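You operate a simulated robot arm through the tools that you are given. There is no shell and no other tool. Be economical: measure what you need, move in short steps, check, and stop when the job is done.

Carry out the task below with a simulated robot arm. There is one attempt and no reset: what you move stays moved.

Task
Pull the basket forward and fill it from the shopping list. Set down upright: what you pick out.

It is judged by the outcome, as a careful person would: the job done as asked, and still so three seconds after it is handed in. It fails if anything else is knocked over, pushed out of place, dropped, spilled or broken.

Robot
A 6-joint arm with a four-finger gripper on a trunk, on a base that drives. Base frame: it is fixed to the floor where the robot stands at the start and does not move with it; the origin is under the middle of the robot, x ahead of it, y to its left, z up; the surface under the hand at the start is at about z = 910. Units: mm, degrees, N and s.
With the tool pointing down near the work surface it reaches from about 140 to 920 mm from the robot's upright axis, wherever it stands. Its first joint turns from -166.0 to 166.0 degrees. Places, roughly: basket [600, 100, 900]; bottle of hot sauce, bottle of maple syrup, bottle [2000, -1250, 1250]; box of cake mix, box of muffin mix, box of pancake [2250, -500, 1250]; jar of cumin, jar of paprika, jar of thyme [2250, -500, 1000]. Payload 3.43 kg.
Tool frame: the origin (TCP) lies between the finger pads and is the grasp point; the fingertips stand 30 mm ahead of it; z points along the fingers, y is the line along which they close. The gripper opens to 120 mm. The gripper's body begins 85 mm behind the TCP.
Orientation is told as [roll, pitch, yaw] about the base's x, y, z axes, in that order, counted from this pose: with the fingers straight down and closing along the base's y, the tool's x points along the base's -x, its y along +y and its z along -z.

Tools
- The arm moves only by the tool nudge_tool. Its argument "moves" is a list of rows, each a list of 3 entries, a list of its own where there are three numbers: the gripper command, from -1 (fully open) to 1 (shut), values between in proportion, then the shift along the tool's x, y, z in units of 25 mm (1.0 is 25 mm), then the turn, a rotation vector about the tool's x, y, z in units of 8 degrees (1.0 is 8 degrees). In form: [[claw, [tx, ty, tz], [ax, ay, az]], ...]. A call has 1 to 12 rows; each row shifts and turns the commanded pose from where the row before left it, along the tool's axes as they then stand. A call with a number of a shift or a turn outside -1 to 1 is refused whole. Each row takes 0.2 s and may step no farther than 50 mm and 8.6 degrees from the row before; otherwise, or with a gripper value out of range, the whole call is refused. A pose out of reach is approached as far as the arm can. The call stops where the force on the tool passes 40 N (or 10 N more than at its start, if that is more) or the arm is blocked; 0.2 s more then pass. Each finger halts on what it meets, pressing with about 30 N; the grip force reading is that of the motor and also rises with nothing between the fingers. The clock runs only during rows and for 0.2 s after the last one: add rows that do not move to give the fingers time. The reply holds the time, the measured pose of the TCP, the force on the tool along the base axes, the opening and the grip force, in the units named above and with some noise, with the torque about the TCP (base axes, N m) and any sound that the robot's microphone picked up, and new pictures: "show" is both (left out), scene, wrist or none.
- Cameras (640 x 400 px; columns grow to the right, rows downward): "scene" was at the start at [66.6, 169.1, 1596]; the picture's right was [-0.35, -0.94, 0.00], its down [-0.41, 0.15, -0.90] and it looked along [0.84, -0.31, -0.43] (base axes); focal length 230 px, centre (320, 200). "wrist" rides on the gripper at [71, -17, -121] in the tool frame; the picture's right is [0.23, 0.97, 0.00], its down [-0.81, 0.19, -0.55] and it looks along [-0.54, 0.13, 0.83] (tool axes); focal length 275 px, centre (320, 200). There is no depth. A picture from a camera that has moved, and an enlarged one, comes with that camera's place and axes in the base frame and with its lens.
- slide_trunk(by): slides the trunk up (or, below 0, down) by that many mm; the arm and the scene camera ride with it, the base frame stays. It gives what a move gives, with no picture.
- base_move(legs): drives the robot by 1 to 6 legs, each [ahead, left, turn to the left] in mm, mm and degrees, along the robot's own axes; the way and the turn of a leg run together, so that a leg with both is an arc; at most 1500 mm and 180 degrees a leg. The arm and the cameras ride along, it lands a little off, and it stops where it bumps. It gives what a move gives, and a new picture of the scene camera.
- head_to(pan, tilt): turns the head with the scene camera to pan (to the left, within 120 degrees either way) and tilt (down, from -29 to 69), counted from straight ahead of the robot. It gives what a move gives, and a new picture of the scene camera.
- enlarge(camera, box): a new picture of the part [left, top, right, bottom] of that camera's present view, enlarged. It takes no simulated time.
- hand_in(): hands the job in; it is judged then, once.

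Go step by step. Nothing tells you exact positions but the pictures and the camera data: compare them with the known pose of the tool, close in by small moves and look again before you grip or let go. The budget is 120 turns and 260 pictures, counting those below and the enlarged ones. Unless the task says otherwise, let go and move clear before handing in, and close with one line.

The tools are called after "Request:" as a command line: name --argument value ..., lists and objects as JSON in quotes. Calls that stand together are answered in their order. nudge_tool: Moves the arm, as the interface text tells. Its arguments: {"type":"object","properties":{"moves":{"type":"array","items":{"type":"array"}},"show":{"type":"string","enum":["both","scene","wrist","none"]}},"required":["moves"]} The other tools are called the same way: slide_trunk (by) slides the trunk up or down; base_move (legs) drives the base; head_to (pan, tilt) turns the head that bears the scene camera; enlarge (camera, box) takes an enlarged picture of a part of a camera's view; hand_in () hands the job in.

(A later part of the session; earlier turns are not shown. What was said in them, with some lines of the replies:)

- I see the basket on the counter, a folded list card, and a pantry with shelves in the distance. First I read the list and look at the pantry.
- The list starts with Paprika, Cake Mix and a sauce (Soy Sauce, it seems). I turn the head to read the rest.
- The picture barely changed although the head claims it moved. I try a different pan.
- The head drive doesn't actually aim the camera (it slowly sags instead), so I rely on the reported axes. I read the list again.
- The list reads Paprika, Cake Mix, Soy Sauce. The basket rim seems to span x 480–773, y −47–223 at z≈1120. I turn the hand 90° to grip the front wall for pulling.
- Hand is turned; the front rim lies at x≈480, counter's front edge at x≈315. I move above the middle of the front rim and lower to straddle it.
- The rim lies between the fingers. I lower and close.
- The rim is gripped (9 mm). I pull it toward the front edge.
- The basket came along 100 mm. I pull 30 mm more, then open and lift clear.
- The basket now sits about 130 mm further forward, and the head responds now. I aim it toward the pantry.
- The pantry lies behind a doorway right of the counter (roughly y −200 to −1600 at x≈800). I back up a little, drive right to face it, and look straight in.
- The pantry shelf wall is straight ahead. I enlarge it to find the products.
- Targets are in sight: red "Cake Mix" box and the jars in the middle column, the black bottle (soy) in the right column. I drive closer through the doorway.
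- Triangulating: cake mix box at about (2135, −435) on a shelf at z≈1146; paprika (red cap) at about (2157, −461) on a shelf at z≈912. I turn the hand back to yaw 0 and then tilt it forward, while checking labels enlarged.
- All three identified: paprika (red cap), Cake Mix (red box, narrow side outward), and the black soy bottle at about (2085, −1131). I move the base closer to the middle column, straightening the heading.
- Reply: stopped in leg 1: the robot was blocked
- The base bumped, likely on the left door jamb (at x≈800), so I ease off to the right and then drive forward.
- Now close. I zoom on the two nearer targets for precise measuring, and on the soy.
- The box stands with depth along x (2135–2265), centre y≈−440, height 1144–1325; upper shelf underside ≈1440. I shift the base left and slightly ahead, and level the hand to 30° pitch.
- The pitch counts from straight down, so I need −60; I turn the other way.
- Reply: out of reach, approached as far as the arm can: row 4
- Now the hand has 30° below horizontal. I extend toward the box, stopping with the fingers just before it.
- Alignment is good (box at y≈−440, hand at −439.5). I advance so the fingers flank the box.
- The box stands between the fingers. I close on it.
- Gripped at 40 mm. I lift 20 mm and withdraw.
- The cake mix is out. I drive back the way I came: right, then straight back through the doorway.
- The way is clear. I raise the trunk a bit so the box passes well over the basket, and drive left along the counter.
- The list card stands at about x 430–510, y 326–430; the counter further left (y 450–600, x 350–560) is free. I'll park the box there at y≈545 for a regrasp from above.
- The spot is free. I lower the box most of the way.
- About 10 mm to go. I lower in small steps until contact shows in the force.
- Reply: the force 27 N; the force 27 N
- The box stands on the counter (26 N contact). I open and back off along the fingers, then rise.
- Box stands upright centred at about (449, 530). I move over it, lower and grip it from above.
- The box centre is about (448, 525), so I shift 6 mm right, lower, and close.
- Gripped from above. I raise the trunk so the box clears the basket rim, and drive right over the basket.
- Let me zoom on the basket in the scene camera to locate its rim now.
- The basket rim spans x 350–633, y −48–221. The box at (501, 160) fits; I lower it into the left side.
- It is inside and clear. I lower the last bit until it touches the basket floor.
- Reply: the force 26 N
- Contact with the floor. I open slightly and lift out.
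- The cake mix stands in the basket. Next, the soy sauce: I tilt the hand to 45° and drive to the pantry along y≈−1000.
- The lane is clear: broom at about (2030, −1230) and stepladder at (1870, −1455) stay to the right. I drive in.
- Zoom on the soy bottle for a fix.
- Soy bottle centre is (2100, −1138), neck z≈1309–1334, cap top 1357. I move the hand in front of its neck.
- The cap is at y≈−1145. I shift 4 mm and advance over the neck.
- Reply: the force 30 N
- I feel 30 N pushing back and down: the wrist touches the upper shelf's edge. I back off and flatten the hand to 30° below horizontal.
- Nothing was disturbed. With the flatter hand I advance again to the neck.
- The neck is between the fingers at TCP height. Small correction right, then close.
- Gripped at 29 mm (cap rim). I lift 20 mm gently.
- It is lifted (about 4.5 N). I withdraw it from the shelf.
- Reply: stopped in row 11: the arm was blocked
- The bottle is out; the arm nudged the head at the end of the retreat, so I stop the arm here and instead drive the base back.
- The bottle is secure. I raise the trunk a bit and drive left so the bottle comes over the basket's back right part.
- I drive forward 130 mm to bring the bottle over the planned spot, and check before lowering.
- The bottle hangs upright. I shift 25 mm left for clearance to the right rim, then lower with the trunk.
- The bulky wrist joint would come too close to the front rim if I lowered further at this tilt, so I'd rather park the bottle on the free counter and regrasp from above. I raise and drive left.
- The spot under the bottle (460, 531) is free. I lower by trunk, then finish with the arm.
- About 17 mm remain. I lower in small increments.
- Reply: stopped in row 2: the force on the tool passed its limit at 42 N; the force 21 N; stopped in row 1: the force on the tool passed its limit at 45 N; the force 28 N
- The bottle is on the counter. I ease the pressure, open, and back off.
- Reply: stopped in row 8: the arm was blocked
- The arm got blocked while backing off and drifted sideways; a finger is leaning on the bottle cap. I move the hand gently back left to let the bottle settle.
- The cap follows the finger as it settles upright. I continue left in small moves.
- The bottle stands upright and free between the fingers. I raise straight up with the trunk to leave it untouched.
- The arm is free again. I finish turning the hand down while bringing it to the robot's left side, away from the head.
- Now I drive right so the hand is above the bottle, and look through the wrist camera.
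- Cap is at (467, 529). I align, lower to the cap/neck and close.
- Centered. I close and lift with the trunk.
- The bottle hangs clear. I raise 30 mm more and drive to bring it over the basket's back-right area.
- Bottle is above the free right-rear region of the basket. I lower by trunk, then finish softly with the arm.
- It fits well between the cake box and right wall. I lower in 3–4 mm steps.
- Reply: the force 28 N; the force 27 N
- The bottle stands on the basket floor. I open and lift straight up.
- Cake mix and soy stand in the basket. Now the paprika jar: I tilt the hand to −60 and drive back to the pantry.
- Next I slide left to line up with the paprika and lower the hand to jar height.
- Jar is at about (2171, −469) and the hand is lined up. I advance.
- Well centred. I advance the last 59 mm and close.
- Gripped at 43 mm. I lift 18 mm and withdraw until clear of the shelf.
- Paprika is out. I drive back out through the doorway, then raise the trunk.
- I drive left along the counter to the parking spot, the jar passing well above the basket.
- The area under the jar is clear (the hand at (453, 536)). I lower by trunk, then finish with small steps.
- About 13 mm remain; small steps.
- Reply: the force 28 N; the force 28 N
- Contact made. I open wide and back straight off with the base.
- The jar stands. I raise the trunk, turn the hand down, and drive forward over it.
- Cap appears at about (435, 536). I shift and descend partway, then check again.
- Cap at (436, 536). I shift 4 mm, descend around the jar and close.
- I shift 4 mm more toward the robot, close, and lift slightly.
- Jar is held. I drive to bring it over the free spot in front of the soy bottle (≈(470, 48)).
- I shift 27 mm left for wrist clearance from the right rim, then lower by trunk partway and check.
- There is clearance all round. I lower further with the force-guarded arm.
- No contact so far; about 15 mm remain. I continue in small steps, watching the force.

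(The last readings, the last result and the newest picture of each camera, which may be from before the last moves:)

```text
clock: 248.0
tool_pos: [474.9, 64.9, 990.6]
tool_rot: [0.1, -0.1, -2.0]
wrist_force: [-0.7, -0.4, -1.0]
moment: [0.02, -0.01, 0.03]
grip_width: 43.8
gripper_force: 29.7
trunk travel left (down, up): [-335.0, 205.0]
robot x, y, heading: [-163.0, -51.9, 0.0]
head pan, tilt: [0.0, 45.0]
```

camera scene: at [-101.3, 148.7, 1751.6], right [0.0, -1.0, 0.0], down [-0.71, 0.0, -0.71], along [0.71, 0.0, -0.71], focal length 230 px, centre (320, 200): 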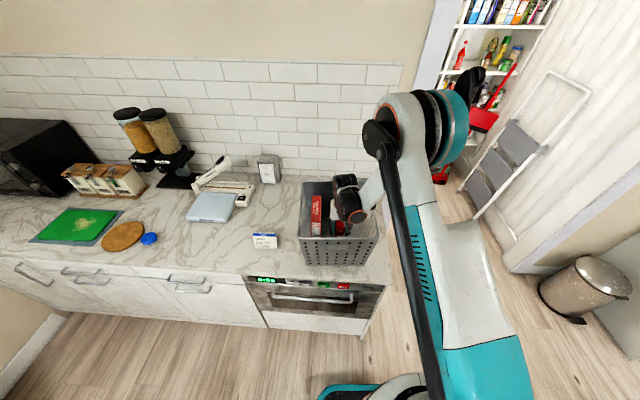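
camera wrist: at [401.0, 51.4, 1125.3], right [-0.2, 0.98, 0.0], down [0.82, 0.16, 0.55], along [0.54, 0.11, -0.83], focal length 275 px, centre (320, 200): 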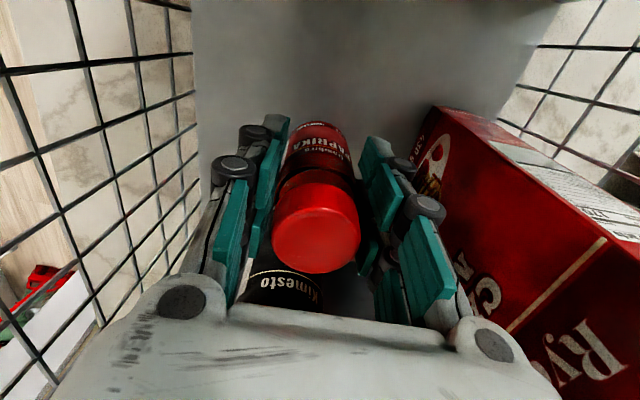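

Request:
nudge_tool --moves '[[1, [0, 0, 0.1], [0, 0, 0]], [1, [0, 0, 0], [0, 0, 0]]]' --show "none"

Request:
nudge_tool --moves '[[1, [0, 0, 0.1], [0, 0, 0]], [1, [0, 0, 0], [0, 0, 0]]]' --show "wrist"

```text
clock: 248.6
tool_pos: [474.4, 64.4, 988.9]
tool_rot: [0.2, -0.3, -2.1]
wrist_force: [5.8, 0.8, 20.6]
moment: [0.16, -0.46, -0.01]
grip_width: 43.7
gripper_force: 29.7
trunk travel left (down, up): [-335.0, 205.0]
robot x, y, heading: [-164.0, -55.8, -0.1]
head pan, tilt: [0.0, 45.0]
```

```text
clock: 249.2
tool_pos: [474.6, 64.2, 987.7]
tool_rot: [0.2, -0.3, -2.1]
wrist_force: [5.9, 3.2, 25.1]
moment: [0.13, -0.4, 0.02]
grip_width: 44.1
gripper_force: 30.1
trunk travel left (down, up): [-335.0, 205.0]
robot x, y, heading: [-164.2, -54.2, -0.2]
head pan, tilt: [0.0, 45.0]
camera wrist: at [400.6, 51.4, 1107.3], right [-0.2, 0.98, 0.0], down [0.82, 0.16, 0.56], along [0.54, 0.11, -0.83], focal length 275 px, centre (320, 200)
```

wrist: 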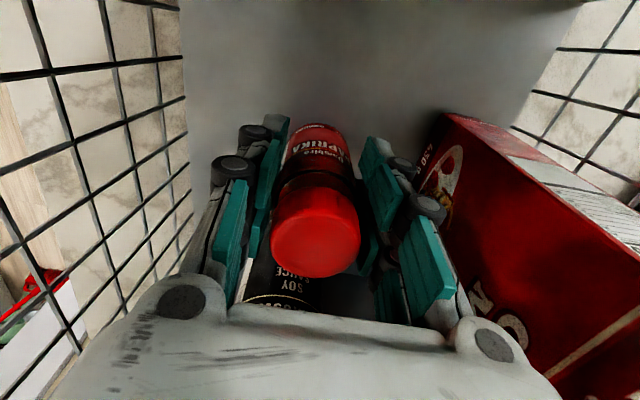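

Contact at the expected height. I open gently and rise straight out.

Request:
nudge_tool --moves '[[1, [0, 0, -0.06], [0, 0, 0]], [0.1, [0, 0, 0], [0, 0, 0]], [0, [0, 0, 0], [0, 0, 0]], [0, [0, 0, -0.5], [0, 0, 0]], [0, [0, 0, -1], [0, 0, 0]], [0, [0, 0, -1], [0, 0, 0]], [0, [0, 0, -1], [0, 0, 0]], [0, [0, 0, -1], [0, 0, 0]], [0, [0, 0, -1], [0, 0, 0]], [0, [0, 0, -1], [0, 0, 0]], [0, [0, 0, -1], [0, 0, 0]], [0, [0, 0, -1], [0, 0, 0]]]'

```text
clock: 251.8
tool_pos: [473.9, 63.6, 1201.5]
tool_rot: [0.1, -0.1, -2.0]
wrist_force: [0.9, -0.7, 0.7]
moment: [-0.01, 0.02, -0.02]
grip_width: 60.2
gripper_force: 0.0
trunk travel left (down, up): [-335.0, 205.0]
robot x, y, heading: [-164.4, -53.6, 0.0]
head pan, tilt: [0.0, 45.0]
camera scene: at [-102.3, 148.5, 1751.7], right [0.0, -1.0, 0.0], down [-0.71, 0.0, -0.71], along [0.71, 0.0, -0.71], focal length 230 px, centre (320, 200)
camera wrist: at [400.7, 51.1, 1321.9], right [-0.2, 0.98, 0.0], down [0.82, 0.16, 0.55], along [0.54, 0.11, -0.83], focal length 275 px, centre (320, 200)
```

scene: 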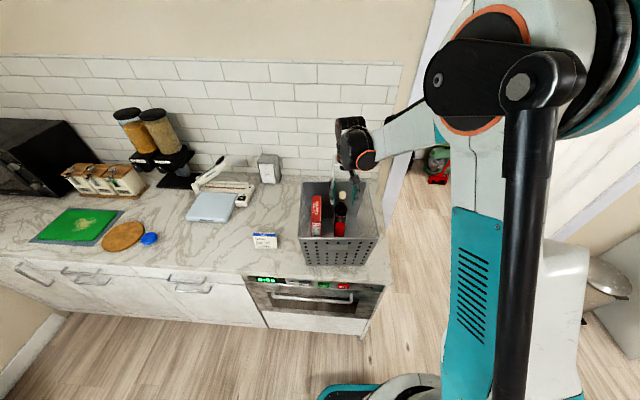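
wrist: 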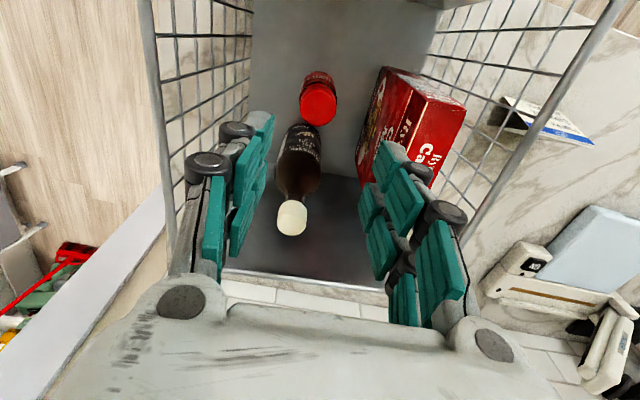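

All three items stand in the basket. I raise the hand, back away, and take a final look.

Request:
slide_trunk --by 120

Request:
base_move --legs '[[-300, 0, 0]]'

Request:
enlarge --camera "scene" --box '[230, 100, 430, 260]'

```text
clock: 253.3
tool_pos: [474.6, 65.4, 1319.9]
tool_rot: [0.1, -0.1, -1.9]
wrist_force: [0.3, 0.0, 0.7]
moment: [0.0, -0.04, 0.03]
grip_width: 60.0
gripper_force: 0.1
trunk travel left (down, up): [-455.0, 85.0]
robot x, y, heading: [-165.2, -53.2, -0.4]
head pan, tilt: [0.0, 45.0]
```

```text
clock: 255.3
tool_pos: [166.4, 63.2, 1321.8]
tool_rot: [0.1, -0.2, -2.2]
wrist_force: [-0.7, -0.2, 0.1]
moment: [-0.01, -0.07, 0.0]
grip_width: 59.8
gripper_force: 0.0
trunk travel left (down, up): [-455.0, 85.0]
robot x, y, heading: [-471.5, -52.3, -0.7]
head pan, tilt: [0.0, 45.0]
camera scene: at [-410.1, 149.7, 1871.7], right [-0.01, -1.0, 0.0], down [-0.71, 0.0, -0.71], along [0.71, 0.0, -0.71], focal length 230 px, centre (320, 200)
```

scene: 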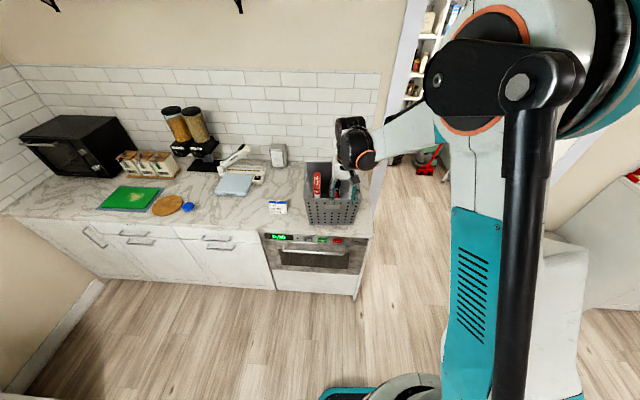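

```text
2.50 times, centred on (330, 180) of scene
camera zoom: at [-410.1, 149.7, 1871.7], right [-0.01, -1.0, 0.0], down [-0.71, 0.0, -0.71], along [0.71, 0.0, -0.71], focal length 574 px, centre (295, 250)
```

zoom: 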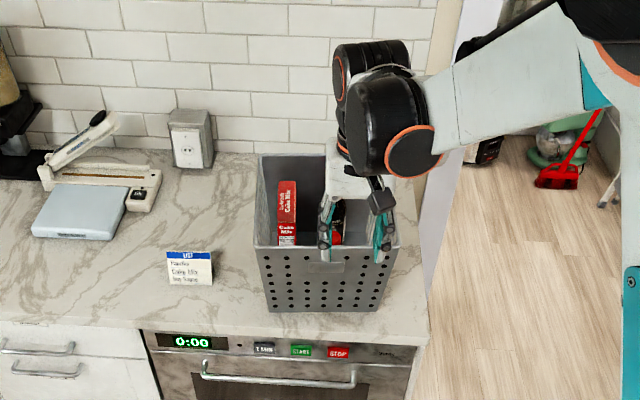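

Everything is in place, the arm is clear, and nothing else was displaced. I hand in.

Request:
hand_in

```text
The job is handed in.
```

The basket is pulled about 130 mm forward, and the three items on the list (paprika, cake mix and soy sauce) stand upright in it. Nothing else looked out of place in the last pictures. The wrist did press once against a shelf edge, and the soy bottle tipped briefly and righted itself while I was regrasping it.
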